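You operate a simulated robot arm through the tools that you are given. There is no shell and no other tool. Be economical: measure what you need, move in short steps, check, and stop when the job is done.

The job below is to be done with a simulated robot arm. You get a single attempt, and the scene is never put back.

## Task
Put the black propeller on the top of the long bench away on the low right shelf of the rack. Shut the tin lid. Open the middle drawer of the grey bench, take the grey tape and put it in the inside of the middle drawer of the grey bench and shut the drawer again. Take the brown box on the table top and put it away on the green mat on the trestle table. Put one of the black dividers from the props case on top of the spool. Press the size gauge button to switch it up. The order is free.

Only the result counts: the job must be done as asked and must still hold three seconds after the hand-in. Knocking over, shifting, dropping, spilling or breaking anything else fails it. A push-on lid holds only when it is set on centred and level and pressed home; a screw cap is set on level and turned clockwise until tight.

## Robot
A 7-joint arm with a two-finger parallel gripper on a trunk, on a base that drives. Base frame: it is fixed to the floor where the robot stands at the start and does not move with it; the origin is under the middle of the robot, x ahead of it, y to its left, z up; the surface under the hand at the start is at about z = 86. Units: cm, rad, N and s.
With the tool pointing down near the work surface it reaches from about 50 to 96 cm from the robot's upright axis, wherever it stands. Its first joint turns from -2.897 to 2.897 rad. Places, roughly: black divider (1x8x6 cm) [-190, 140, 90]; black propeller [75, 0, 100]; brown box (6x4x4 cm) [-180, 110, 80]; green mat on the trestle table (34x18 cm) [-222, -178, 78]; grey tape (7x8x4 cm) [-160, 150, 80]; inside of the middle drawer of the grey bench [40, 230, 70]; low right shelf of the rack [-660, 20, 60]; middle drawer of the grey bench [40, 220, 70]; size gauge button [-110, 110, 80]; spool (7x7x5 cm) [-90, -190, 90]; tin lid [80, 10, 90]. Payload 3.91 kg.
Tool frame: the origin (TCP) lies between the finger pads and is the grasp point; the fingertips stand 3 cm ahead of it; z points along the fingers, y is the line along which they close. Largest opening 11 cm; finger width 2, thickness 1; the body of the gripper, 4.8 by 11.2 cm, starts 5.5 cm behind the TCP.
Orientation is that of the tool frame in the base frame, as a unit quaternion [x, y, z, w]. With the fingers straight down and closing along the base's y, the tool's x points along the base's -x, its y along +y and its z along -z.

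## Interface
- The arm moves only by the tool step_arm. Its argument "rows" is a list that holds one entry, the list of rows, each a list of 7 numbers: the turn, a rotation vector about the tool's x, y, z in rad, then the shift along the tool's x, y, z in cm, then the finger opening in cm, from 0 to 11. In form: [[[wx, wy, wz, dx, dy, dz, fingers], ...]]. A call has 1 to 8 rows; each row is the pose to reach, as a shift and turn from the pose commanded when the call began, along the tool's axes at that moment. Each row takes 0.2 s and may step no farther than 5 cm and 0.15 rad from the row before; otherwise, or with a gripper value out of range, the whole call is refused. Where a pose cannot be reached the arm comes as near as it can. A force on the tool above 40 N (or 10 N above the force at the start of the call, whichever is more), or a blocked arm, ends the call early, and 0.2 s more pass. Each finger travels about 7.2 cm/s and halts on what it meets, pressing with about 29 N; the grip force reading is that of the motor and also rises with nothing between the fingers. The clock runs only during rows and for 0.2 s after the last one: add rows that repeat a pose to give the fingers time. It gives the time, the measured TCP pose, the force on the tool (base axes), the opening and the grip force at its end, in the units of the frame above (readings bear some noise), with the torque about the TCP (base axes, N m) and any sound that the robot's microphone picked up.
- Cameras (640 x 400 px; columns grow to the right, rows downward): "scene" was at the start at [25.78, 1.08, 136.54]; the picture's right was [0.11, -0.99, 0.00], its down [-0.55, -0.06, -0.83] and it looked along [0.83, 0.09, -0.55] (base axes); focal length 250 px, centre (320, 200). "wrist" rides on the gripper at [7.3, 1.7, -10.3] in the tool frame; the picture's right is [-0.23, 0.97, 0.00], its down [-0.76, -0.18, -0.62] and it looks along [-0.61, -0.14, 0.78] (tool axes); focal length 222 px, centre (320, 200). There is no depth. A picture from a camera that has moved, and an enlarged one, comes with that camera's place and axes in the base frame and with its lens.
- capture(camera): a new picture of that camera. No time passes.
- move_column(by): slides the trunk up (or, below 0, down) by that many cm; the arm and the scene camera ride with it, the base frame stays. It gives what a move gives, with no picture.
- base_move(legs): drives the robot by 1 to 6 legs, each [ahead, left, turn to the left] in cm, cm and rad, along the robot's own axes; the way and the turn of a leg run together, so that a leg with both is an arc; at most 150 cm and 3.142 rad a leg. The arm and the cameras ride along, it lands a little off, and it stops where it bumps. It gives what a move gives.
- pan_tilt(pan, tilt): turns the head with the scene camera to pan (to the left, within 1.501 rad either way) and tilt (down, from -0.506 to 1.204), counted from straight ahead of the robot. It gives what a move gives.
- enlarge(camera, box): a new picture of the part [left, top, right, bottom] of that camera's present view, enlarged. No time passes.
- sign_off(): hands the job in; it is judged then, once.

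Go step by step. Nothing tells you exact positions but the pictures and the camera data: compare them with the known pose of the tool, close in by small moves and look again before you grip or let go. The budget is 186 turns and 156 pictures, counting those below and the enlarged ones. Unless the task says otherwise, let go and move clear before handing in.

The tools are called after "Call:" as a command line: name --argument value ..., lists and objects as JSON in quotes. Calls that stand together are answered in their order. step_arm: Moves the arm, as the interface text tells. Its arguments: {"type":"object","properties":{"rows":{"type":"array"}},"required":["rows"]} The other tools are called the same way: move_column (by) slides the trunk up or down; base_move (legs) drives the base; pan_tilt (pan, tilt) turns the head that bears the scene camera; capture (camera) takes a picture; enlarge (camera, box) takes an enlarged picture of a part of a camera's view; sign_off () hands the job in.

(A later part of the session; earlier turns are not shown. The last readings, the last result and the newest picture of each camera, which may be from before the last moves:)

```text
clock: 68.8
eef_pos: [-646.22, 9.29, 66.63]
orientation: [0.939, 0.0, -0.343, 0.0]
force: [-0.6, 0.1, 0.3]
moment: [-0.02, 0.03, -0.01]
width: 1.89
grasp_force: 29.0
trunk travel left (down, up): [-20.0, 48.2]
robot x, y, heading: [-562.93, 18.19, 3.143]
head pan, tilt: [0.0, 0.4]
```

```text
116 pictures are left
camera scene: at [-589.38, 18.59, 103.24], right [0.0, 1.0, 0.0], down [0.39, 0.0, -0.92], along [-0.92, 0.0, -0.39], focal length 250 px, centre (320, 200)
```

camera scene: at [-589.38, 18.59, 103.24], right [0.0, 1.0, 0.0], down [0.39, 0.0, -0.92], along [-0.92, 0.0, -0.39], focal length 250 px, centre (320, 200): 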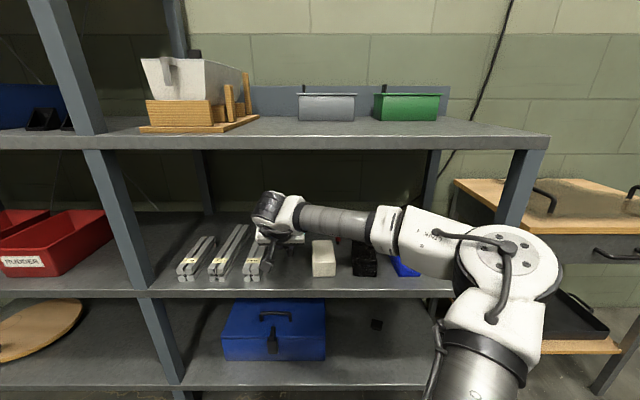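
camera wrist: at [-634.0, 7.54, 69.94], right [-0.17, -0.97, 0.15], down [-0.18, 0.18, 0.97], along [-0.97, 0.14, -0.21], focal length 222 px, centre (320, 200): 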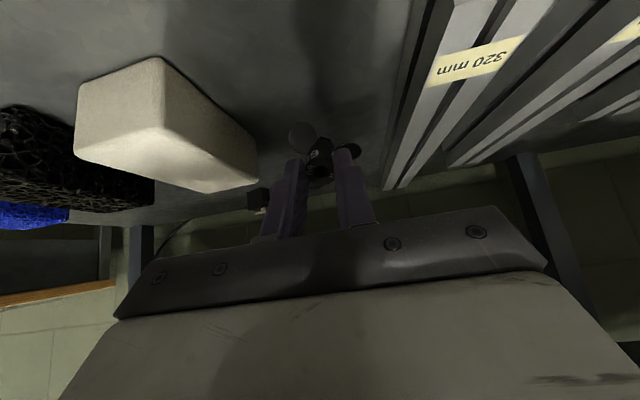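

Call:
step_arm --rows '[[[0, 0, 0, 0.32, 0, 0.38, 1], [0, 0, 0, 0.64, 0, 0.77, 1], [0, 0, 0, 0.97, 0, 1.15, 1]]]'

Call:
step_arm --rows '[[[0, 0, 0, 0.2, 0, 0.23, 1], [0, 0, 0, 0.4, 0, 0.46, 1]]]'

Call:
enlarge --camera "wrist" --box '[240, 80, 400, 180]'

```text
clock: 69.6
eef_pos: [-646.3, 9.24, 65.15]
orientation: [0.939, 0.001, -0.343, 0.001]
force: [0.3, 0.3, 0.1]
moment: [-0.02, -0.02, 0.01]
width: 1.91
grasp_force: 29.3
trunk travel left (down, up): [-20.0, 48.2]
robot x, y, heading: [-563.39, 18.39, 3.143]
head pan, tilt: [0.0, 0.4]
```

```text
clock: 70.2
eef_pos: [-646.22, 9.25, 64.56]
orientation: [0.939, 0.001, -0.344, 0.0]
force: [0.8, -0.2, -0.5]
moment: [-0.02, 0.0, 0.0]
width: 1.9
grasp_force: 29.0
trunk travel left (down, up): [-20.0, 48.2]
robot x, y, heading: [-563.12, 18.49, 3.138]
head pan, tilt: [0.0, 0.4]
```

```text
4.00 times, centred on (320, 130) of wrist
camera zoom: at [-633.93, 7.54, 67.74], right [-0.17, -0.97, 0.15], down [-0.18, 0.18, 0.97], along [-0.97, 0.14, -0.21], focal length 888 px, centre (320, 480)
```

zoom: 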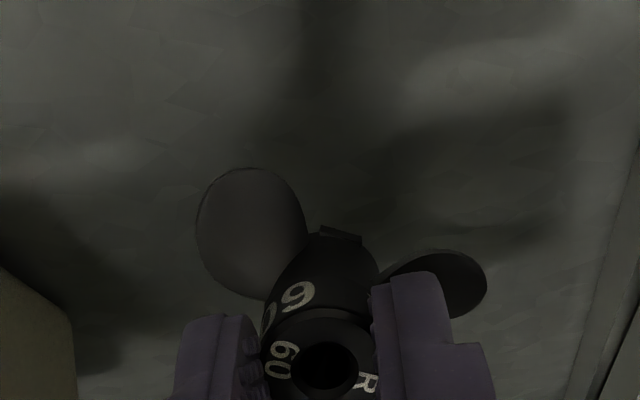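

Not touching yet. I'll go lower in small steps.

Call:
step_arm --rows '[[[0, 0, 0, 0.2, 0, 0.23, 1], [0, 0, 0, 0.4, 0, 0.46, 1], [0, 0, 0, 0.6, 0, 0.69, 1]]]'

Call:
step_arm --rows '[[[0, 0, 0, 0.2, 0, 0.23, 1], [0, 0, 0, 0.4, 0, 0.46, 1]]]'

Call:
enlarge --camera "wrist" --box '[240, 80, 400, 180]'

```text
clock: 71.0
eef_pos: [-646.2, 9.28, 63.56]
orientation: [0.939, 0.0, -0.343, 0.0]
force: [-0.6, 0.1, -0.2]
moment: [0.03, -0.03, 0.0]
width: 1.92
grasp_force: 28.9
trunk travel left (down, up): [-20.0, 48.2]
robot x, y, heading: [-563.5, 18.21, 3.144]
head pan, tilt: [0.0, 0.4]
```

```text
clock: 71.6
eef_pos: [-646.21, 9.19, 63.22]
orientation: [0.939, 0.0, -0.344, 0.0]
force: [0.7, 1.3, 8.8]
moment: [0.11, 0.06, -0.01]
width: 1.92
grasp_force: 29.2
trunk travel left (down, up): [-20.0, 48.2]
robot x, y, heading: [-563.07, 18.4, 3.143]
head pan, tilt: [0.0, 0.4]
```

```text
4.00 times, centred on (320, 130) of wrist
camera zoom: at [-633.93, 7.48, 66.47], right [-0.17, -0.97, 0.15], down [-0.18, 0.18, 0.97], along [-0.97, 0.14, -0.2], focal length 888 px, centre (320, 480)
```

zoom: 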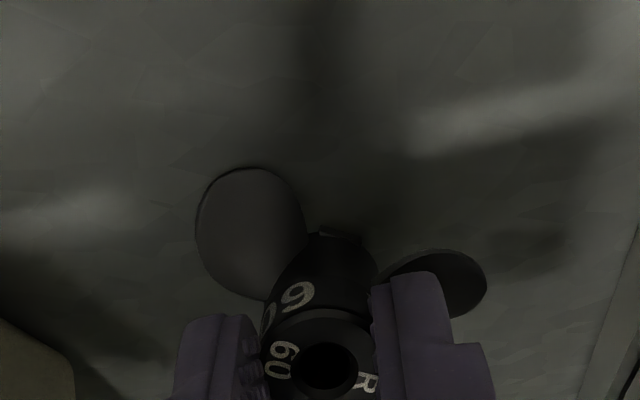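

Contact is felt at about 9 N. I'll open gradually so the propeller settles between the fingers.

Call:
step_arm --rows '[[[0, 0, 0, 0, 0, 0, 1.9], [0, 0, 0, 0, 0, 0, 2.1], [0, 0, 0, 0, 0, 0, 2.2], [0, 0, 0, 0, 0, 0, 2.4], [0, 0, 0, 0, 0, 0, 2.7], [0, 0, 0, 0, 0, 0, 3.2], [0, 0, 0, 0, 0, 0, 4], [0, 0, 0, 0, 0, 0, 4]]]'

Call:
enlarge --camera "wrist" --box '[240, 80, 400, 180]'

```text
clock: 73.4
eef_pos: [-646.07, 9.18, 62.97]
orientation: [0.94, 0.0, -0.342, 0.0]
force: [0.0, 0.0, 0.4]
moment: [0.01, -0.02, -0.01]
width: 3.99
grasp_force: 0.0
trunk travel left (down, up): [-20.0, 48.2]
robot x, y, heading: [-563.02, 18.41, 3.139]
head pan, tilt: [0.0, 0.4]
```

```text
4.00 times, centred on (320, 130) of wrist
camera zoom: at [-633.93, 7.48, 66.31], right [-0.17, -0.97, 0.15], down [-0.18, 0.18, 0.97], along [-0.97, 0.14, -0.21], focal length 888 px, centre (320, 480)
```

zoom: 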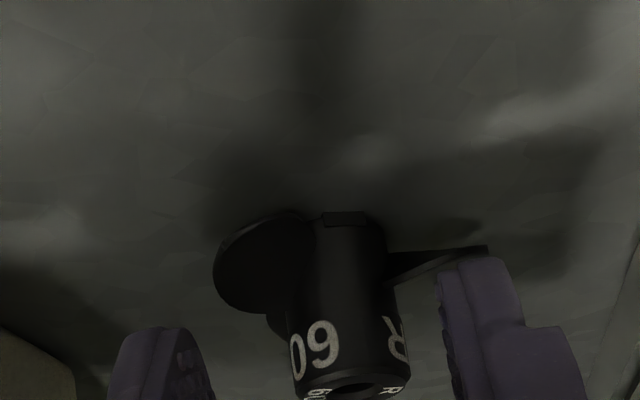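

The propeller stands upright on the shelf. I'll withdraw.

Call:
step_arm --rows '[[[0, 0, 0, 0, 0, -2, 4], [0, 0, 0, 0, 0, -5, 4], [0, 0, 0, 2.5, 0, -8, 4], [0, 0, 0, 6, 0, -11, 4], [0, 0, 0, 9.6, 0, -14, 4], [0, 0, 0, 13.2, 0, -17, 4], [0, 0, 0, 16.8, 0, -20, 4]]]'

Call:
capture --camera "wrist"

Call:
capture --camera "scene"

```text
clock: 75.0
eef_pos: [-620.83, 8.9, 67.98]
orientation: [0.94, -0.001, -0.342, 0.0]
force: [0.6, -0.2, 0.0]
moment: [-0.01, 0.01, 0.0]
width: 4.01
grasp_force: 0.1
out of reach, approached as far as the arm can: row 7
trunk travel left (down, up): [-20.0, 48.2]
robot x, y, heading: [-563.03, 17.76, 3.144]
head pan, tilt: [0.0, 0.4]
```

```text
112 pictures are left
camera wrist: at [-608.67, 7.2, 71.26], right [-0.18, -0.97, 0.15], down [-0.18, 0.18, 0.97], along [-0.97, 0.14, -0.21], focal length 222 px, centre (320, 200)
```

wrist: 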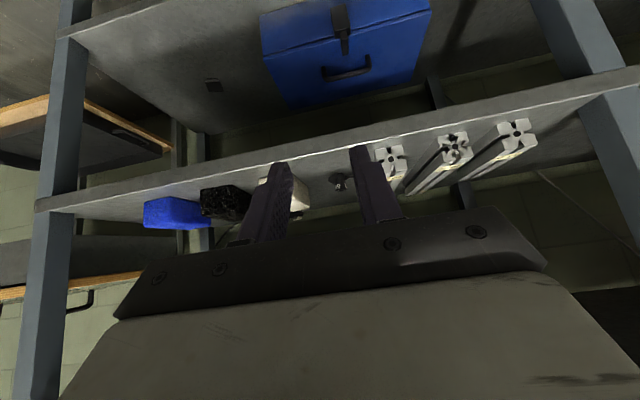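

```text
111 pictures are left
camera scene: at [-589.39, 18.59, 103.24], right [0.0, 1.0, 0.0], down [0.39, 0.0, -0.92], along [-0.92, 0.0, -0.39], focal length 250 px, centre (320, 200)
```

scene: 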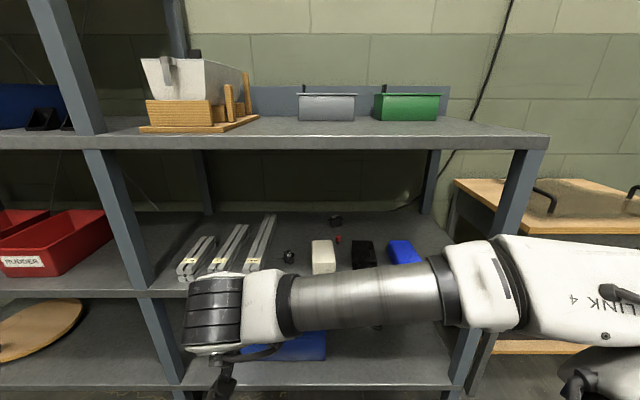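

The propeller is upright on the shelf with nothing disturbed. Next I'll back off, raise the trunk, straighten the tool, and drive to the table.

Call:
base_move --legs '[[-60, 0, 0]]'

Call:
move_column --by 35

Call:
step_arm --rows '[[[0, 0.14, 0, 0, -2, 0, 8], [0, 0.28, 0, 0, -4, 0, 8], [0, 0.42, 0, 0, -6, 0, 8], [0, 0.56, 0, 0, -8, 0, 8], [0, 0.7, 0, 0, -8, 0, 8]]]'

Call:
base_move --legs '[[-150, 0, 0], [-150, 0, 0], [0, 0, -1.571]]'

Call:
capture --camera "scene"

```text
clock: 78.4
eef_pos: [-561.61, 8.89, 68.13]
orientation: [0.939, -0.001, -0.343, 0.0]
force: [-0.1, -0.1, 0.2]
moment: [0.03, -0.01, -0.04]
width: 4.01
grasp_force: 0.1
trunk travel left (down, up): [-20.0, 48.2]
robot x, y, heading: [-503.65, 18.64, 3.143]
head pan, tilt: [0.0, 0.4]
```

```text
clock: 81.8
eef_pos: [-561.54, 9.0, 103.03]
orientation: [0.94, 0.0, -0.342, 0.0]
force: [-0.7, 0.8, 0.2]
moment: [0.0, 0.02, -0.01]
width: 4.02
grasp_force: 0.1
trunk travel left (down, up): [-55.0, 13.2]
robot x, y, heading: [-503.55, 18.31, 3.14]
head pan, tilt: [0.0, 0.4]
```

```text
clock: 83.0
eef_pos: [-561.54, 16.8, 103.11]
orientation: [1.0, 0.001, 0.002, 0.0]
force: [-0.6, 0.3, -0.5]
moment: [0.04, 0.0, -0.03]
width: 7.98
grasp_force: 0.0
trunk travel left (down, up): [-55.0, 13.2]
robot x, y, heading: [-503.51, 18.7, 3.141]
head pan, tilt: [0.0, 0.4]
```

```text
clock: 101.3
eef_pos: [-205.21, 77.47, 103.12]
orientation: [-0.698, 0.716, 0.0, 0.0]
force: [-0.1, -0.3, -0.6]
moment: [-0.01, 0.01, -0.01]
width: 8.0
grasp_force: 0.1
trunk travel left (down, up): [-55.0, 13.2]
robot x, y, heading: [-205.32, 19.04, 1.546]
head pan, tilt: [0.0, 0.4]
```

```text
110 pictures are left
camera scene: at [-204.46, 45.79, 138.24], right [1.0, -0.02, 0.0], down [-0.01, -0.39, -0.92], along [0.02, 0.92, -0.39], focal length 250 px, centre (320, 200)
```

scene: 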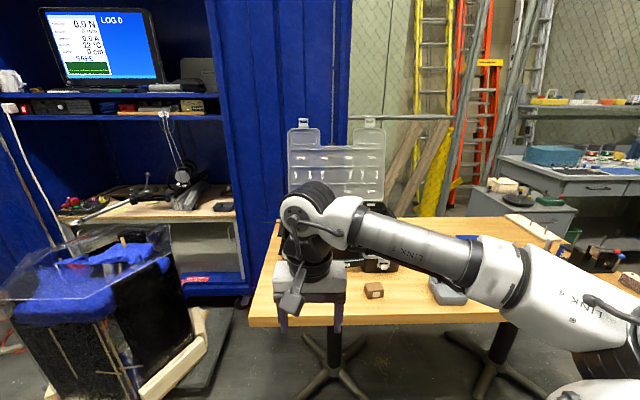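

The brown box is at about (-185,109). I'll move right so I can see the size gauge, box, tape and case from one spot.

Call:
base_move --legs '[[0, -50, 0.02], [8, 0, 0]]'

Call:
pan_tilt --pan 0 --tilt 0.6

Call:
capture --camera "scene"

Call:
capture --camera "wrist"

```text
clock: 106.4
eef_pos: [-156.93, 84.8, 103.01]
orientation: [-0.707, 0.708, -0.001, 0.0]
force: [-1.2, 0.8, 0.2]
moment: [-0.04, -0.04, 0.02]
width: 8.01
grasp_force: 0.1
trunk travel left (down, up): [-55.0, 13.2]
robot x, y, heading: [-155.37, 27.1, 1.568]
head pan, tilt: [0.0, 0.4]
```

```text
clock: 107.1
eef_pos: [-156.92, 84.64, 103.14]
orientation: [0.707, -0.707, 0.0, 0.0]
force: [0.4, 0.1, -0.5]
moment: [0.02, 0.01, 0.01]
width: 8.02
grasp_force: 0.1
trunk travel left (down, up): [-55.0, 13.2]
robot x, y, heading: [-155.5, 26.82, 1.566]
head pan, tilt: [0.0, 0.6]
```

```text
109 pictures are left
camera scene: at [-155.38, 52.77, 136.42], right [1.0, 0.0, 0.0], down [0.0, -0.56, -0.83], along [0.0, 0.83, -0.56], focal length 250 px, centre (320, 200)
```

scene: 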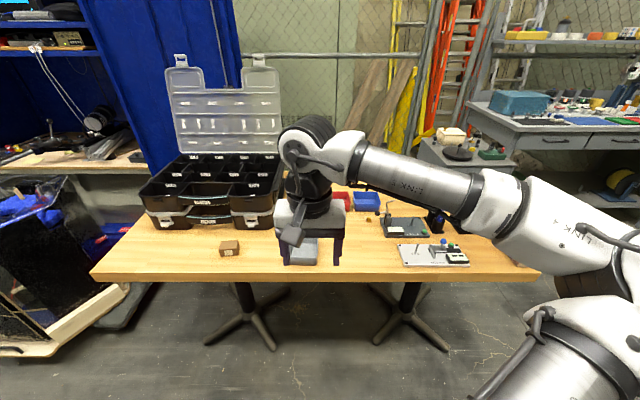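

```text
108 pictures are left
camera wrist: at [-158.59, 77.42, 113.46], right [-0.97, 0.23, 0.0], down [0.18, 0.76, 0.62], along [0.14, 0.61, -0.78], focal length 222 px, centre (320, 200)
```

wrist: 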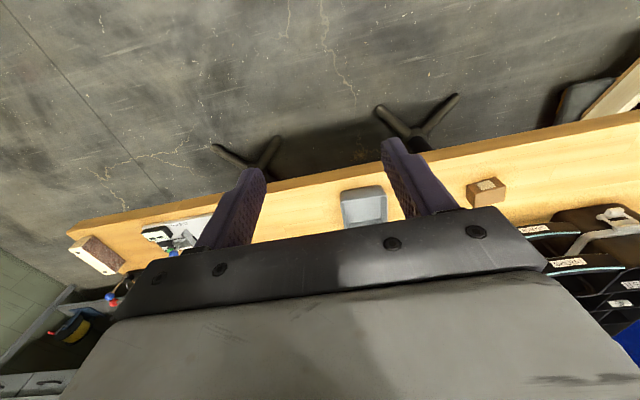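

Call:
step_arm --rows '[[[0, 0, 0, 0, 5, 0, 8], [0, 0, 0, 0, 10, 0, 8], [0, 0, 0, 0, 15, 0, 8], [0, 0, 0, 0, 20, 0, 8], [0, 0, 0, 0, 25, 0, 8], [0, 0, 0, 0, 30, 0, 8]]]'

Call:
capture --camera "scene"

Call:
enlarge --camera "scene" --box '[380, 190, 500, 280]'

```text
clock: 108.5
eef_pos: [-187.18, 84.48, 103.08]
orientation: [-0.707, 0.707, -0.001, 0.0]
force: [0.3, 0.2, 0.3]
moment: [0.0, 0.0, 0.02]
width: 8.0
grasp_force: 0.0
trunk travel left (down, up): [-55.0, 13.2]
robot x, y, heading: [-155.78, 26.97, 1.573]
head pan, tilt: [0.0, 0.6]
```

```text
107 pictures are left
camera scene: at [-155.44, 52.77, 136.42], right [1.0, 0.0, 0.0], down [0.0, -0.56, -0.83], along [0.0, 0.83, -0.56], focal length 250 px, centre (320, 200)
```

scene: 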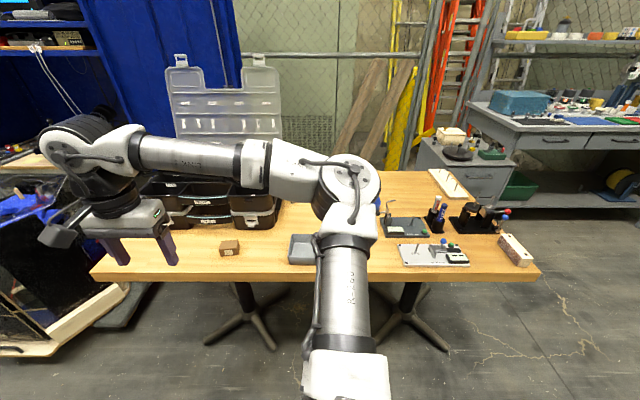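

```text
4.44 times, centred on (440, 235) of scene
camera zoom: at [-155.44, 52.77, 136.42], right [1.0, 0.0, 0.0], down [0.0, -0.56, -0.83], along [0.0, 0.83, -0.56], focal length 1112 px, centre (-213, 44)
```

zoom: 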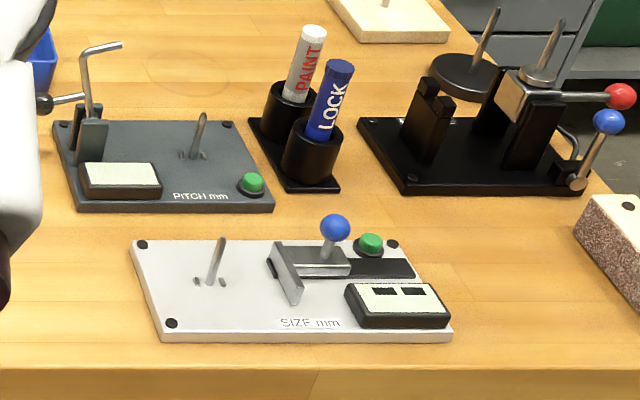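

The size gauge's green button is at about (-114,111), next to a blue-ball lever. I'll shift right and bring closed fingers above it.

Call:
base_move --legs '[[0, -32, 0]]'

Call:
step_arm --rows '[[[0, 0, 0, 0, -5, 0, 5], [0, 0, 0, 0, -10, 0, 2], [0, 0, 0, 0, -15, 0, 0], [0, 0, 0, 0, -20, 0, 0], [0, 0, 0, 0, -25, 0, 0], [0, 0, 0, 0, -30, 0, 0], [0, 0, 0, 0, -35, 0, 0], [0, 0, 0, 0, -40, 0, 0]]]'

Call:
capture --camera "wrist"

Call:
capture --camera "scene"

```text
clock: 111.5
eef_pos: [-155.12, 84.71, 103.2]
orientation: [0.707, -0.707, 0.0, 0.0]
force: [0.2, -0.2, -0.8]
moment: [0.0, -0.04, 0.04]
width: 7.99
grasp_force: 0.1
trunk travel left (down, up): [-55.0, 13.2]
robot x, y, heading: [-123.36, 26.76, 1.568]
head pan, tilt: [0.0, 0.6]
```

```text
clock: 113.3
eef_pos: [-115.29, 84.66, 103.28]
orientation: [-0.707, 0.707, 0.001, -0.001]
force: [1.2, -0.9, -0.7]
moment: [0.01, -0.01, 0.0]
width: 0.03
grasp_force: 28.9
trunk travel left (down, up): [-55.0, 13.2]
robot x, y, heading: [-124.0, 26.58, 1.571]
head pan, tilt: [0.0, 0.6]
```

```text
105 pictures are left
camera wrist: at [-116.93, 77.43, 113.62], right [-0.97, 0.23, 0.0], down [0.18, 0.76, 0.62], along [0.14, 0.61, -0.78], focal length 222 px, centre (320, 200)
```

wrist: 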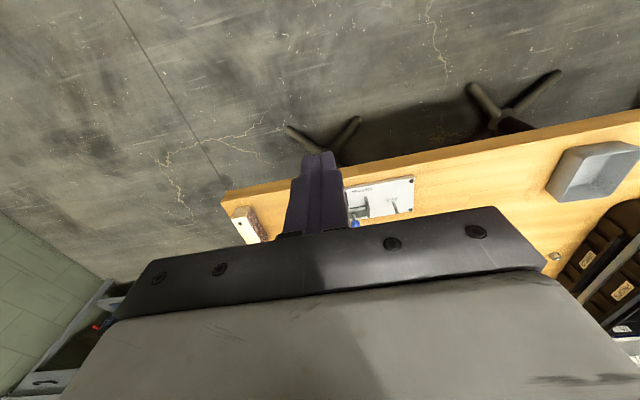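

```text
104 pictures are left
camera scene: at [-123.48, 52.74, 136.43], right [1.0, 0.0, 0.0], down [0.0, -0.56, -0.83], along [0.0, 0.83, -0.56], focal length 250 px, centre (320, 200)
```

scene: 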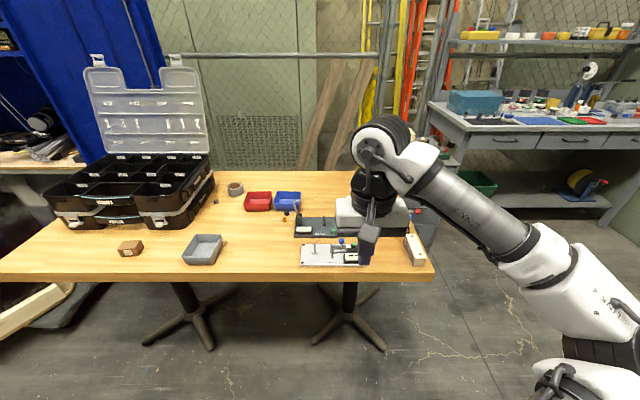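

The grey tape roll is visible at about (-160,146). I'll zoom on the gauge to fix the button's position.

Call:
enlarge --camera "scene" --box '[295, 225, 375, 275]'

```text
8.00 times, centred on (335, 250) of scene
camera zoom: at [-123.48, 52.74, 136.43], right [1.0, 0.0, 0.0], down [0.0, -0.56, -0.83], along [0.0, 0.83, -0.56], focal length 2002 px, centre (200, -200)
```

zoom: 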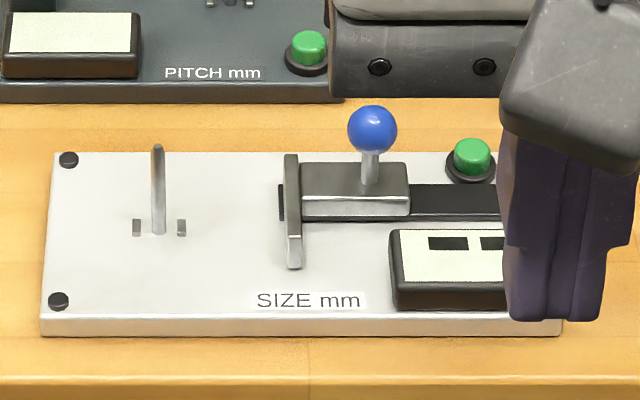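

Call:
step_arm --rows '[[[0, 0, 0, -4.9, -0.5, 0, 0], [0, 0, 0, -9.7, -1, 0, 0], [0, 0, 0, -14.5, -1.5, 0, 0], [0, 0, 0, -19.3, -2, 0, 0], [0, 0, 0, -24, -3, 0, 0], [0, 0, 0, -28.5, -3.4, 0, 0], [0, 0, 0, -28.5, -3.4, 5, 0], [0, 0, 0, -28.5, -3.4, 10, 0]]]'

Call:
enlarge --camera "scene" --box '[295, 200, 391, 260]'

Call:
capture --camera "wrist"

```text
clock: 115.1
eef_pos: [-111.85, 113.13, 93.11]
orientation: [-0.707, 0.707, 0.001, 0.0]
force: [-0.5, 0.2, 0.0]
moment: [-0.01, -0.02, 0.0]
width: 0.02
grasp_force: 29.3
trunk travel left (down, up): [-55.0, 13.2]
robot x, y, heading: [-123.28, 26.9, 1.569]
head pan, tilt: [0.0, 0.6]
```

```text
6.67 times, centred on (343, 230) of scene
camera zoom: at [-123.5, 52.81, 136.42], right [1.0, 0.0, 0.0], down [0.0, -0.57, -0.82], along [0.0, 0.82, -0.57], focal length 1669 px, centre (167, 0)
```

zoom: 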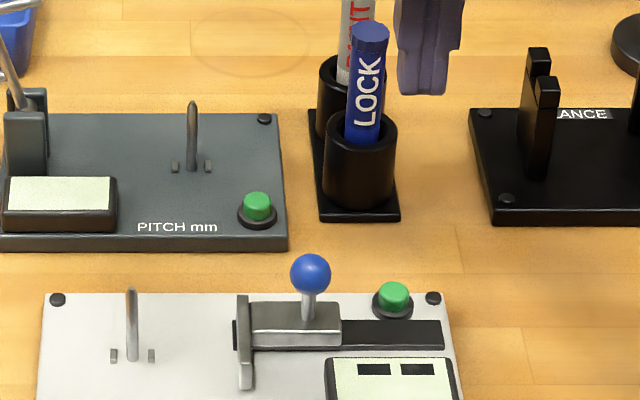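

```text
101 pictures are left
camera wrist: at [-113.56, 105.82, 103.51], right [-0.97, 0.23, 0.0], down [0.18, 0.76, 0.62], along [0.14, 0.61, -0.78], focal length 222 px, centre (320, 200)
```

wrist: 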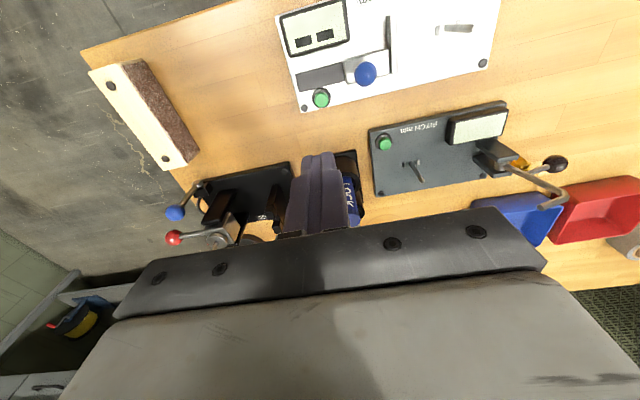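

Three views put the button at about (-112.4,111.9,79), with the ball lever 4 cm away. I'll line up and lower to just above it.

Call:
step_arm --rows '[[[0, 0, 0, 1.2, 0.3, 3, 0], [0, 0, 0, 1.2, 0.3, 6, 0], [0, 0, 0, 1.2, 0.3, 9, 0], [0, 0, 0, 1.2, 0.3, 9, 0]]]'

Call:
enlarge --camera "scene" --box '[295, 210, 391, 270]'

Call:
enlarge --camera "wrist" --box '[240, 60, 400, 160]'

```text
clock: 116.1
eef_pos: [-112.23, 111.88, 84.06]
orientation: [-0.706, 0.708, 0.0, 0.0]
force: [0.5, 0.5, -0.1]
moment: [-0.03, 0.03, 0.0]
width: 0.0
grasp_force: 28.9
trunk travel left (down, up): [-55.0, 13.2]
robot x, y, heading: [-123.53, 26.91, 1.57]
head pan, tilt: [0.0, 0.6]
```

```text
6.67 times, centred on (343, 240) of scene
camera zoom: at [-123.51, 52.77, 136.42], right [1.0, 0.0, 0.0], down [0.0, -0.56, -0.83], along [0.0, 0.83, -0.56], focal length 1669 px, centre (167, -67)
```

zoom: 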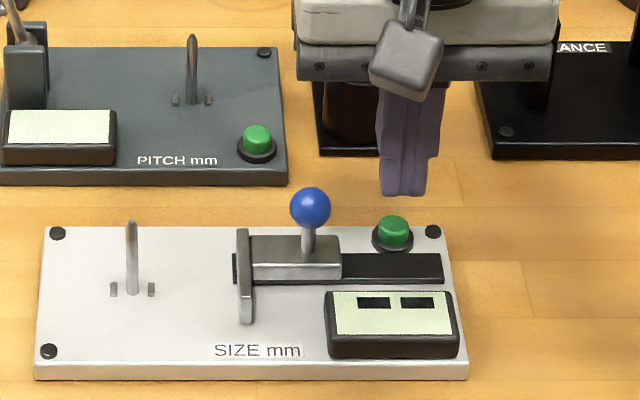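

```text
4.00 times, centred on (320, 110) of wrist
camera zoom: at [-113.82, 104.61, 94.37], right [-0.97, 0.23, 0.0], down [0.18, 0.76, 0.62], along [0.14, 0.61, -0.78], focal length 888 px, centre (320, 560)
```

zoom: 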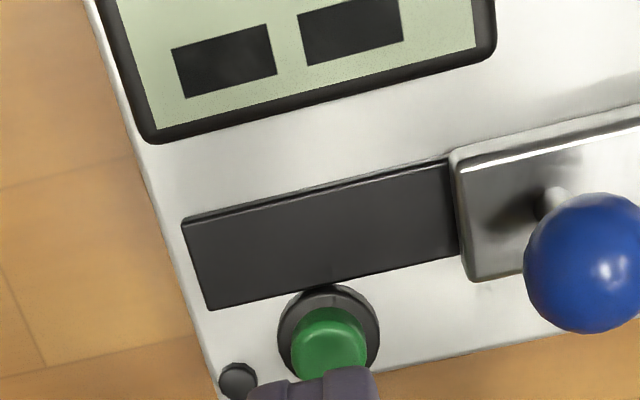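

Call:
step_arm --rows '[[[0, 0, 0, 0.1, 0.3, 1, 0], [0, 0, 0, 0.1, 0.3, 1.7, 0], [0, 0, 0, 0.1, 0.3, 2.2, 0], [0, 0, 0, 0.1, 0.3, 2.6, 0]]]'

Call:
enlarge --camera "scene" --box '[295, 210, 391, 270]'

```text
clock: 117.1
eef_pos: [-112.4, 111.74, 81.54]
orientation: [-0.706, 0.708, 0.0, 0.0]
force: [0.1, -0.6, -0.6]
moment: [-0.01, -0.02, -0.02]
width: 0.0
grasp_force: 29.2
trunk travel left (down, up): [-55.0, 13.2]
robot x, y, heading: [-123.56, 26.79, 1.57]
head pan, tilt: [0.0, 0.6]
```

```text
6.67 times, centred on (343, 240) of scene
camera zoom: at [-123.51, 52.77, 136.42], right [1.0, 0.0, 0.0], down [0.0, -0.56, -0.83], along [0.0, 0.83, -0.56], focal length 1669 px, centre (167, -67)
```

zoom: 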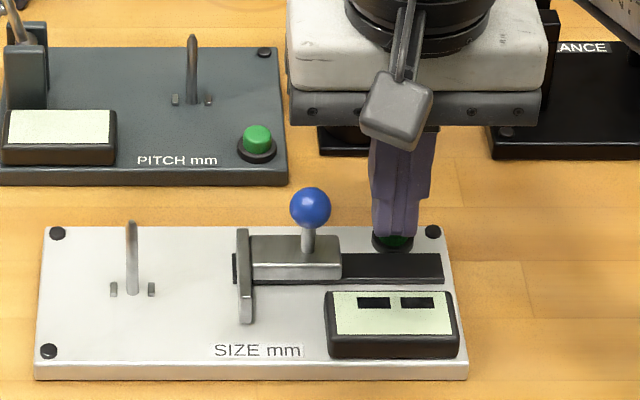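

The fingertip is right over the button, about a centimetre above it. I'll keep lowering in small steps.

Call:
step_arm --rows '[[[0, 0, 0, 0, 0, 0.3, 0], [0, 0, 0, 0, 0, 0.6, 0], [0, 0, 0, 0, 0, 0.8, 0]]]'

Call:
step_arm --rows '[[[0, 0, 0, 0, 0, 0.15, 0], [0, 0, 0, 0, 0, 0.3, 0]]]'

Call:
enlarge --camera "scene" --box '[295, 210, 391, 270]'

```text
clock: 117.9
eef_pos: [-112.24, 111.77, 80.96]
orientation: [-0.707, 0.707, 0.0, -0.001]
force: [-1.4, -5.9, 12.0]
moment: [-0.08, 0.01, -0.02]
width: 0.01
grasp_force: 28.9
trunk travel left (down, up): [-55.0, 13.2]
robot x, y, heading: [-123.41, 27.05, 1.573]
head pan, tilt: [0.0, 0.6]
heard: click
```

```text
clock: 118.5
eef_pos: [-112.3, 111.74, 80.7]
orientation: [-0.707, 0.707, 0.001, 0.002]
force: [-2.5, -3.4, 22.6]
moment: [-0.02, 0.04, 0.02]
width: 0.0
grasp_force: 28.5
trunk travel left (down, up): [-55.0, 13.2]
robot x, y, heading: [-123.87, 26.67, 1.568]
head pan, tilt: [0.0, 0.6]
```

```text
6.67 times, centred on (343, 240) of scene
camera zoom: at [-123.56, 52.54, 136.5], right [1.0, 0.0, 0.0], down [0.0, -0.56, -0.83], along [0.0, 0.83, -0.56], focal length 1669 px, centre (167, -67)
```

zoom: 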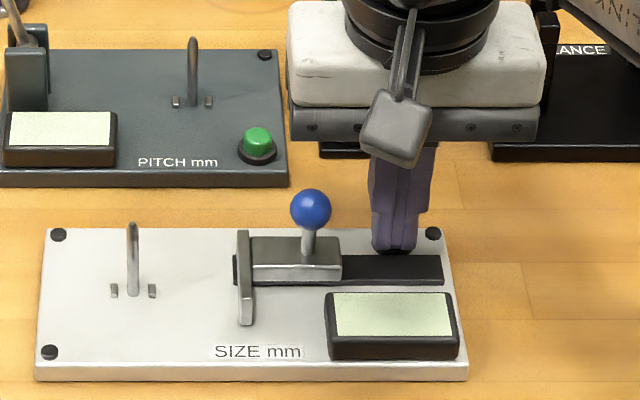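

A click was heard and the display changed. I'll lift and look.

Call:
step_arm --rows '[[[0, 0, 0, 0, 0, -1, 0], [0, 0, 0, 0, 0, -3, 0], [0, 0, 0, 0, 0, -6, 0], [0, 0, 0, 0, 0, -10, 0], [0, 0, 0, 0, 0, -12, 0]]]'

Call:
enlarge --camera "scene" --box '[295, 210, 391, 270]'

```text
clock: 119.7
eef_pos: [-112.42, 111.75, 92.64]
orientation: [0.707, -0.707, 0.0, 0.001]
force: [-1.2, 0.4, -0.3]
moment: [0.0, -0.03, 0.02]
width: 0.0
grasp_force: 29.1
trunk travel left (down, up): [-55.0, 13.2]
robot x, y, heading: [-123.38, 26.65, 1.571]
head pan, tilt: [0.0, 0.6]
```

```text
6.67 times, centred on (343, 240) of scene
camera zoom: at [-123.51, 52.76, 136.42], right [1.0, 0.0, 0.0], down [0.0, -0.56, -0.83], along [0.0, 0.83, -0.56], focal length 1669 px, centre (167, -67)
```

zoom: 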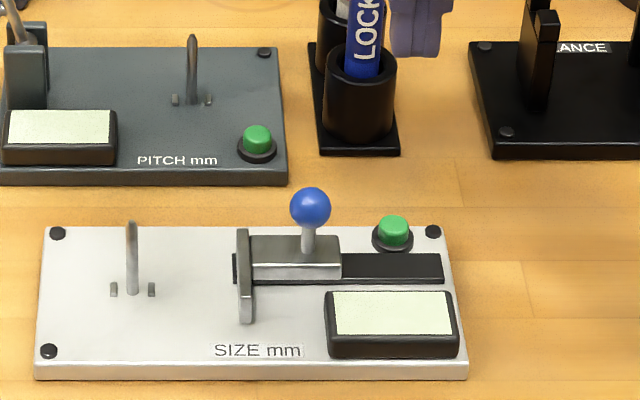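

The display is blank now; it had two dark blocks before. I'll wait briefly and look closer in case it is starting up.

Call:
step_arm --rows '[[[0, 0, 0, 0, 0, 0, 0], [0, 0, 0, 0, 0, 0, 0], [0, 0, 0, 0, 0, 0, 0], [0, 0, 0, 0, 0, 0, 0], [0, 0, 0, 0, 0, 0, 0], [0, 0, 0, 0, 0, 0, 0]]]'

Call:
enlarge --camera "wrist" --box '[240, 0, 400, 100]'

```text
clock: 121.1
eef_pos: [-112.36, 111.89, 92.45]
orientation: [-0.706, 0.708, -0.001, 0.0]
force: [0.3, 0.1, 0.6]
moment: [0.0, 0.0, 0.01]
width: 0.0
grasp_force: 28.9
trunk travel left (down, up): [-55.0, 13.2]
robot x, y, heading: [-123.45, 26.82, 1.567]
head pan, tilt: [0.0, 0.6]
```

```text
4.00 times, centred on (320, 50) of wrist
camera zoom: at [-113.96, 104.55, 102.85], right [-0.97, 0.23, 0.0], down [0.18, 0.76, 0.62], along [0.14, 0.61, -0.78], focal length 888 px, centre (320, 800)
```

zoom: 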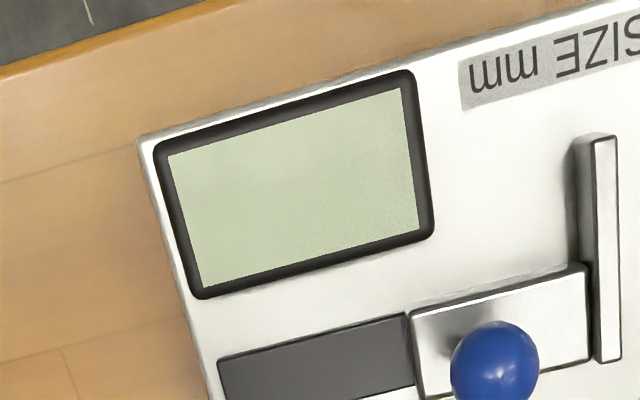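

The display is blank after one click, where it showed two dark blocks before. I'll press again to learn how it cycles before settling on the final state.

Call:
step_arm --rows '[[[0, 0, 0, 0, 0, 4, 0], [0, 0, 0, 0, 0, 8, 0], [0, 0, 0, 0, 0, 10.8, 0], [0, 0, 0, 0, 0, 11.3, 0], [0, 0, 0, 0, 0, 11.7, 0]]]'

Call:
step_arm --rows '[[[0, 0, 0, 0, 0, -2, 0], [0, 0, 0, 0, 0, -6, 0], [0, 0, 0, 0, 0, -10, 0]]]'

Call:
enlarge --camera "wrist" --box '[240, 0, 400, 100]'

```text
clock: 122.3
eef_pos: [-112.15, 111.67, 80.91]
orientation: [-0.707, 0.708, 0.002, 0.0]
force: [1.5, 0.9, 11.0]
moment: [0.05, -0.04, 0.07]
width: 0.0
grasp_force: 28.5
trunk travel left (down, up): [-55.0, 13.2]
robot x, y, heading: [-123.57, 26.68, 1.57]
head pan, tilt: [0.0, 0.6]
heard: click
```

```text
clock: 123.1
eef_pos: [-112.31, 111.94, 90.61]
orientation: [0.707, -0.707, 0.001, 0.001]
force: [0.4, 0.3, 0.3]
moment: [0.02, -0.02, 0.01]
width: 0.01
grasp_force: 28.6
trunk travel left (down, up): [-55.0, 13.2]
robot x, y, heading: [-123.45, 26.89, 1.57]
head pan, tilt: [0.0, 0.6]
```

```text
4.00 times, centred on (320, 50) of wrist
camera zoom: at [-113.92, 104.59, 101.0], right [-0.97, 0.23, 0.0], down [0.18, 0.76, 0.62], along [0.14, 0.61, -0.78], focal length 888 px, centre (320, 800)
```

zoom: 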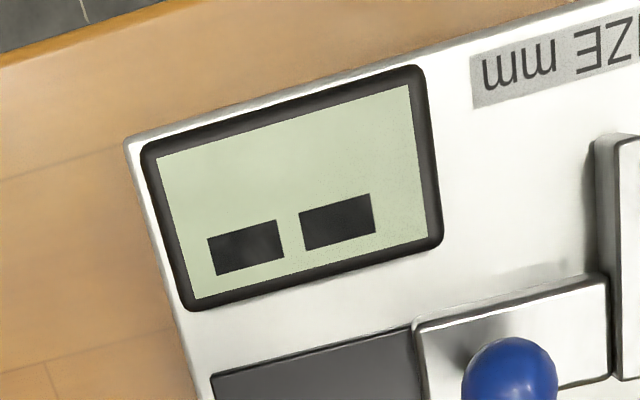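

The button is a plain two-state toggle, and it's now back in its initial state. The task wants it switched from how I found it, so I'll press once more.

Call:
step_arm --rows '[[[0, 0, 0, 0, 0, 4, 0], [0, 0, 0, 0, 0, 8, 0], [0, 0, 0, 0, 0, 8.9, 0], [0, 0, 0, 0, 0, 9.4, 0], [0, 0, 0, 0, 0, 9.8, 0]]]'

Call:
step_arm --rows '[[[0, 0, 0, 0, 0, -2, 0], [0, 0, 0, 0, 0, -6, 0], [0, 0, 0, 0, 0, -10, 0], [0, 0, 0, 0, 0, -14, 0], [0, 0, 0, 0, 0, -18, 0]]]'

Call:
capture --camera "scene"

Call:
enlarge --camera "scene" --box '[200, 150, 440, 300]'

```text
clock: 124.3
eef_pos: [-112.38, 111.75, 81.03]
orientation: [-0.707, 0.708, 0.001, 0.001]
force: [0.1, 1.9, 5.7]
moment: [0.06, -0.01, -0.02]
width: 0.0
grasp_force: 28.8
trunk travel left (down, up): [-55.0, 13.2]
robot x, y, heading: [-123.26, 26.81, 1.571]
head pan, tilt: [0.0, 0.6]
heard: click
```

```text
clock: 125.5
eef_pos: [-112.16, 111.81, 98.99]
orientation: [-0.707, 0.707, 0.001, 0.0]
force: [0.6, 0.6, 0.8]
moment: [0.0, -0.02, 0.01]
width: 0.0
grasp_force: 28.8
trunk travel left (down, up): [-55.0, 13.2]
robot x, y, heading: [-123.08, 27.03, 1.569]
head pan, tilt: [0.0, 0.6]
```

```text
93 pictures are left
camera scene: at [-123.53, 52.74, 136.42], right [1.0, 0.0, 0.0], down [0.0, -0.56, -0.83], along [0.0, 0.83, -0.56], focal length 250 px, centre (320, 200)
```

scene: 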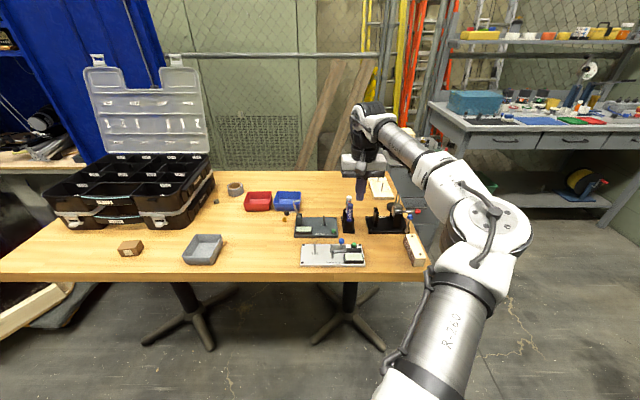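

```text
2.67 times, centred on (320, 225) of scene
camera zoom: at [-123.53, 52.74, 136.42], right [1.0, 0.0, 0.0], down [0.0, -0.56, -0.83], along [0.0, 0.83, -0.56], focal length 668 px, centre (320, 133)
```

zoom: 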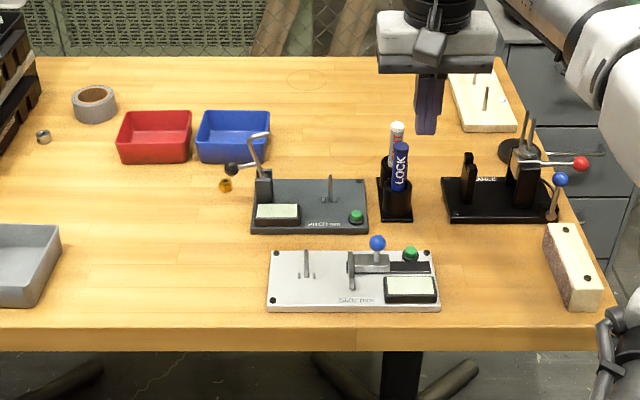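

The gauge is toggled. Next I'll retract and drive to the grey bench to open its middle drawer.

Call:
step_arm --rows '[[[0, 0, 0, 4.5, 0, -1, 2], [0, 0, 0, 9, 0, -2, 4], [0, 0, 0, 13.5, 0, -3, 5], [0, 0, 0, 18, 0, -4, 5], [0, 0, 0, 22.5, 0, -4, 5], [0, 0, 0, 27, 0, -4, 5], [0, 0, 0, 30, 3, -4, 5]]]'

Call:
base_move --legs '[[-10, 0, 0], [0, -95, 0], [80, 0, 0], [0, -60, 0]]'

Call:
capture --camera "scene"

```text
clock: 127.1
eef_pos: [-115.4, 81.59, 102.87]
orientation: [-0.707, 0.708, 0.001, -0.001]
force: [-0.3, -0.8, -0.2]
moment: [0.03, -0.02, 0.0]
width: 5.02
grasp_force: 0.0
trunk travel left (down, up): [-55.0, 13.2]
robot x, y, heading: [-123.46, 26.78, 1.572]
head pan, tilt: [0.0, 0.6]
```

```text
clock: 144.2
eef_pos: [39.95, 150.87, 102.91]
orientation: [-0.705, 0.71, 0.0, 0.0]
force: [-0.3, 1.2, 0.7]
moment: [-0.02, 0.01, 0.0]
width: 5.0
grasp_force: 0.1
trunk travel left (down, up): [-55.0, 13.2]
robot x, y, heading: [31.89, 96.19, 1.566]
head pan, tilt: [0.0, 0.6]
```

```text
91 pictures are left
camera scene: at [31.78, 121.97, 136.42], right [1.0, -0.01, 0.0], down [0.0, -0.56, -0.83], along [0.01, 0.83, -0.56], focal length 250 px, centre (320, 200)
```

scene: 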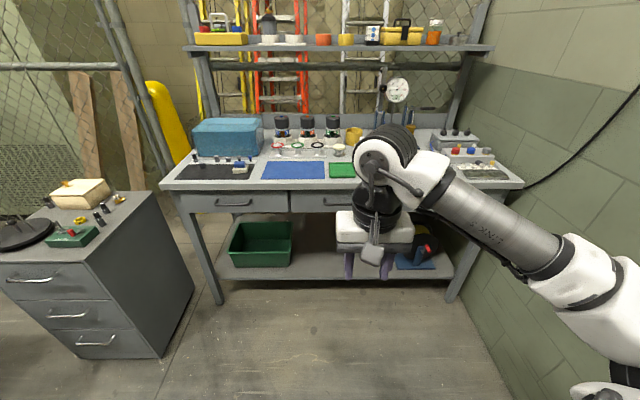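

The grey bench has three drawers side by side, and the middle handle is at about (44,217,70). I'll lower the trunk and turn the tool horizontal with the fingers closing vertically.

Call:
move_column --by -32

Call:
step_arm --rows '[[[0.083, -0.083, -0.083, 0, 0, 0, 5], [0.166, -0.166, -0.166, 0, 0, 0, 5], [0.249, -0.249, -0.249, 0, 0, 0, 5], [0.332, -0.332, -0.332, 0, 0, 0, 5], [0.415, -0.415, -0.415, 0, 0, 0, 5], [0.498, -0.498, -0.498, 0, 0, 0, 5], [0.581, -0.581, -0.581, 0, 0, 0, 5], [0.605, -0.605, -0.605, 0, 0, 0, 5]]]'

Call:
capture --camera "scene"

```text
clock: 147.4
eef_pos: [40.14, 150.7, 70.95]
orientation: [-0.705, 0.709, 0.0, 0.0]
force: [-0.3, -0.2, 0.1]
moment: [0.0, 0.03, 0.0]
width: 5.02
grasp_force: 0.1
trunk travel left (down, up): [-23.0, 45.2]
robot x, y, heading: [31.67, 96.08, 1.566]
head pan, tilt: [0.0, 0.6]
```

```text
clock: 149.2
eef_pos: [40.66, 155.14, 74.55]
orientation: [0.816, -0.411, 0.001, -0.407]
force: [0.4, 0.6, 0.6]
moment: [-0.01, -0.01, 0.03]
width: 4.99
grasp_force: 0.0
out of reach, approached as far as the arm can: row 6, 7, 8
trunk travel left (down, up): [-23.0, 45.2]
robot x, y, heading: [31.65, 95.82, 1.561]
head pan, tilt: [0.0, 0.6]
```

```text
90 pictures are left
camera scene: at [31.76, 121.97, 104.42], right [1.0, -0.01, 0.0], down [0.0, -0.56, -0.83], along [0.01, 0.83, -0.56], focal length 250 px, centre (320, 200)
```

scene: 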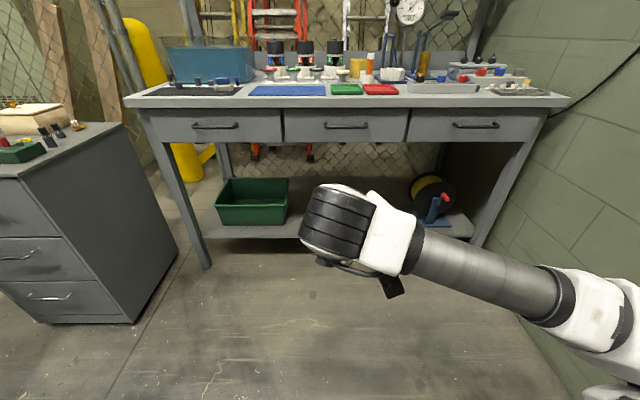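

The pose is too close to the robot for that turn. I'll move the hand forward while finishing the rotation.

Call:
step_arm --rows '[[[0, 0, 0, -2.68, -1.33, 2.66, 5], [0.07, -0.07, -0.07, -5.36, -2.66, 5.32, 5], [0.15, -0.15, -0.15, -8.04, -3.99, 7.98, 5], [0.23, -0.23, -0.23, -10.72, -5.32, 10.64, 5], [0.31, -0.31, -0.31, -13.4, -6.65, 13.3, 5], [0.39, -0.39, -0.39, -13.4, -6.65, 13.3, 5], [0.47, -0.47, -0.47, -13.4, -6.65, 13.3, 5], [0.55, -0.55, -0.55, -13.4, -6.65, 13.3, 5]]]'

Call:
step_arm --rows '[[[0.027, -0.027, -0.027, 0, 0, 0, 5], [0.054, -0.054, -0.054, 0, 0, 0, 5]]]'

Call:
capture --camera "scene"

Call:
capture --camera "wrist"

```text
clock: 151.0
eef_pos: [41.51, 174.97, 74.43]
orientation: [0.745, -0.075, 0.003, -0.663]
force: [0.6, 1.1, 0.3]
moment: [0.01, 0.01, 0.01]
width: 5.01
grasp_force: 0.0
out of reach, approached as far as the arm can: row 8
trunk travel left (down, up): [-23.0, 45.2]
robot x, y, heading: [31.57, 95.97, 1.567]
head pan, tilt: [0.0, 0.6]
```

```text
clock: 151.6
eef_pos: [42.9, 174.67, 74.98]
orientation: [0.742, -0.059, 0.002, -0.667]
force: [0.0, 0.3, -0.1]
moment: [-0.01, -0.01, 0.01]
width: 5.0
grasp_force: 0.0
out of reach, approached as far as the arm can: row 1, 2
trunk travel left (down, up): [-23.0, 45.2]
robot x, y, heading: [31.67, 95.79, 1.566]
head pan, tilt: [0.0, 0.6]
```

```text
89 pictures are left
camera scene: at [31.76, 121.97, 104.42], right [1.0, -0.01, 0.0], down [0.0, -0.56, -0.83], along [0.01, 0.83, -0.56], focal length 250 px, centre (320, 200)
```

scene: 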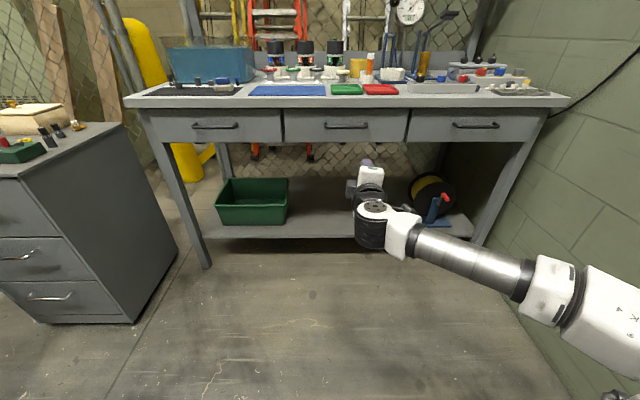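

```text
88 pictures are left
camera wrist: at [49.11, 163.57, 73.85], right [-0.31, -0.08, -0.95], down [-0.79, -0.53, 0.3], along [-0.53, 0.84, 0.1], focal length 222 px, centre (320, 200)
```

wrist: 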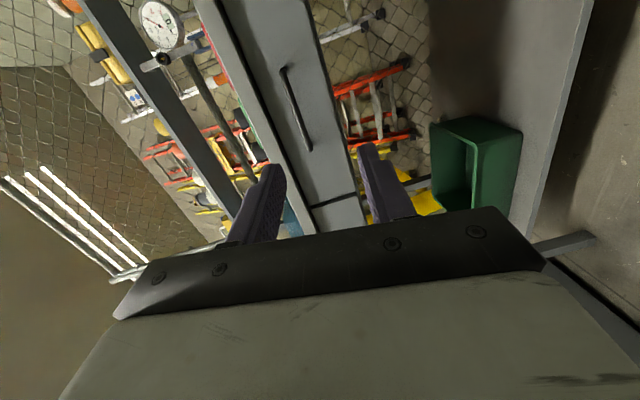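

The tool is nearly horizontal. Triangulating puts the middle handle bar at about (42,205.6,77.3). I'll drive 18 cm ahead and align.

Call:
base_move --legs '[[18, 0, 0]]'

Call:
step_arm --rows '[[[0, 0, 0, -0.5, -1.1, 0, 5], [0, 0, 0, -1, -2.3, 0, 5], [0, 0, 0, -1, -2.3, 0, 5]]]'

Call:
capture --camera "scene"

Call:
capture --camera "wrist"

```text
clock: 153.1
eef_pos: [43.05, 192.5, 74.82]
orientation: [0.742, -0.06, 0.002, -0.668]
force: [0.4, -0.2, 0.2]
moment: [0.05, 0.02, -0.04]
width: 5.0
grasp_force: 0.0
trunk travel left (down, up): [-23.0, 45.2]
robot x, y, heading: [31.55, 113.87, 1.57]
head pan, tilt: [0.0, 0.6]
```

```text
clock: 153.9
eef_pos: [42.28, 192.85, 77.2]
orientation: [0.742, -0.059, 0.002, -0.667]
force: [0.3, -0.3, -0.4]
moment: [0.02, -0.02, -0.01]
width: 5.0
grasp_force: 0.2
trunk travel left (down, up): [-23.0, 45.2]
robot x, y, heading: [31.43, 113.61, 1.563]
head pan, tilt: [0.0, 0.6]
```

```text
87 pictures are left
camera scene: at [31.89, 139.81, 104.42], right [1.0, -0.01, 0.0], down [0.0, -0.56, -0.83], along [0.01, 0.83, -0.56], focal length 250 px, centre (320, 200)
```

scene: 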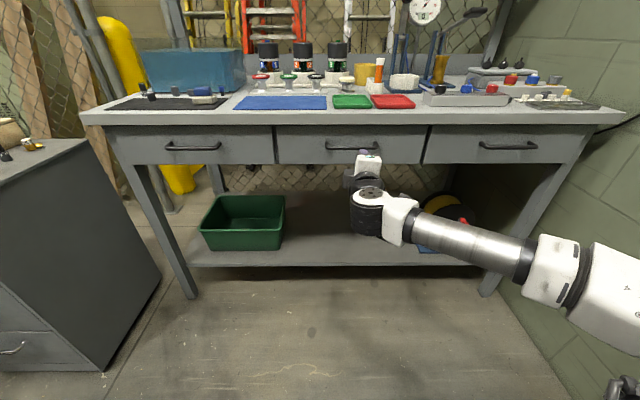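

```text
86 pictures are left
camera wrist: at [48.48, 181.76, 76.21], right [-0.31, -0.08, -0.95], down [-0.79, -0.53, 0.3], along [-0.53, 0.84, 0.1], focal length 222 px, centre (320, 200)
```

wrist: 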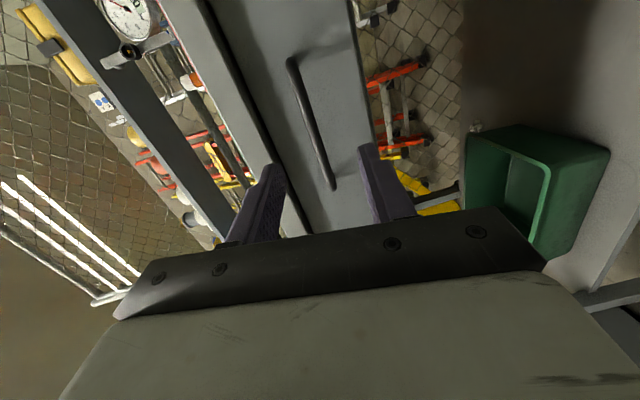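

The estimate is consistent: bar at about (41.5,205.7,77.6). I'll move in straight so the bar lies between the fingers.

Call:
step_arm --rows '[[[0, 0, 0, -0.4, -0.9, 3.5, 5], [0, 0, 0, -0.7, -1.3, 7, 5], [0, 0, 0, -1.0, -1.7, 9.5, 5], [0, 0, 0, -1.0, -1.7, 10.2, 5]]]'

Call:
capture --camera "wrist"

Call:
enlarge --camera "scene" --box '[300, 110, 420, 185]'

```text
clock: 154.9
eef_pos: [42.25, 203.24, 77.93]
orientation: [0.743, -0.061, 0.001, -0.666]
force: [-0.2, -0.4, 0.5]
moment: [-0.03, 0.01, 0.01]
width: 5.03
grasp_force: 0.0
trunk travel left (down, up): [-23.0, 45.2]
robot x, y, heading: [31.39, 114.09, 1.563]
head pan, tilt: [0.0, 0.6]
```

```text
85 pictures are left
camera wrist: at [48.47, 192.14, 76.81], right [-0.31, -0.08, -0.95], down [-0.79, -0.53, 0.3], along [-0.53, 0.84, 0.1], focal length 222 px, centre (320, 200)
```

wrist: 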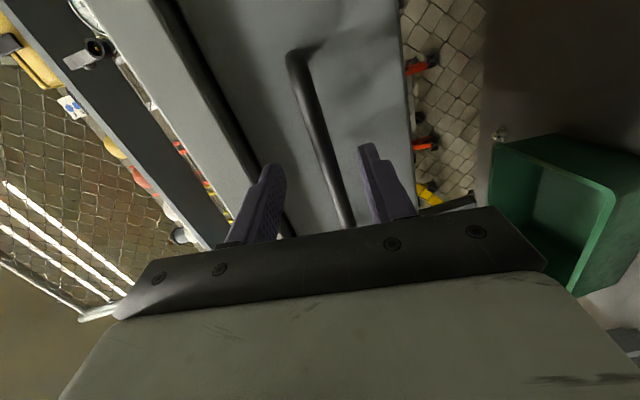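

```text
5.33 times, centred on (360, 148) of scene
camera zoom: at [31.9, 139.81, 104.42], right [1.0, -0.01, 0.0], down [0.0, -0.56, -0.83], along [0.01, 0.83, -0.56], focal length 1335 px, centre (107, 480)
```

zoom: 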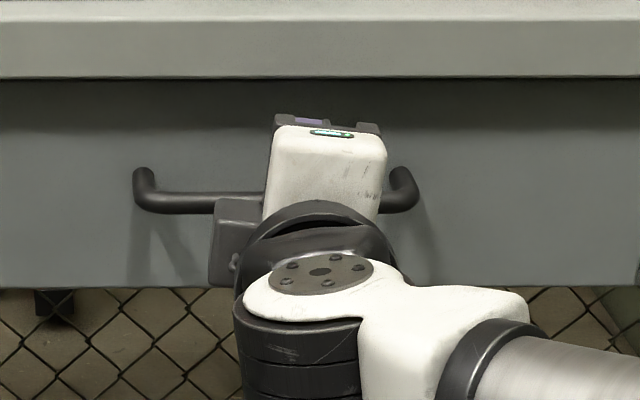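

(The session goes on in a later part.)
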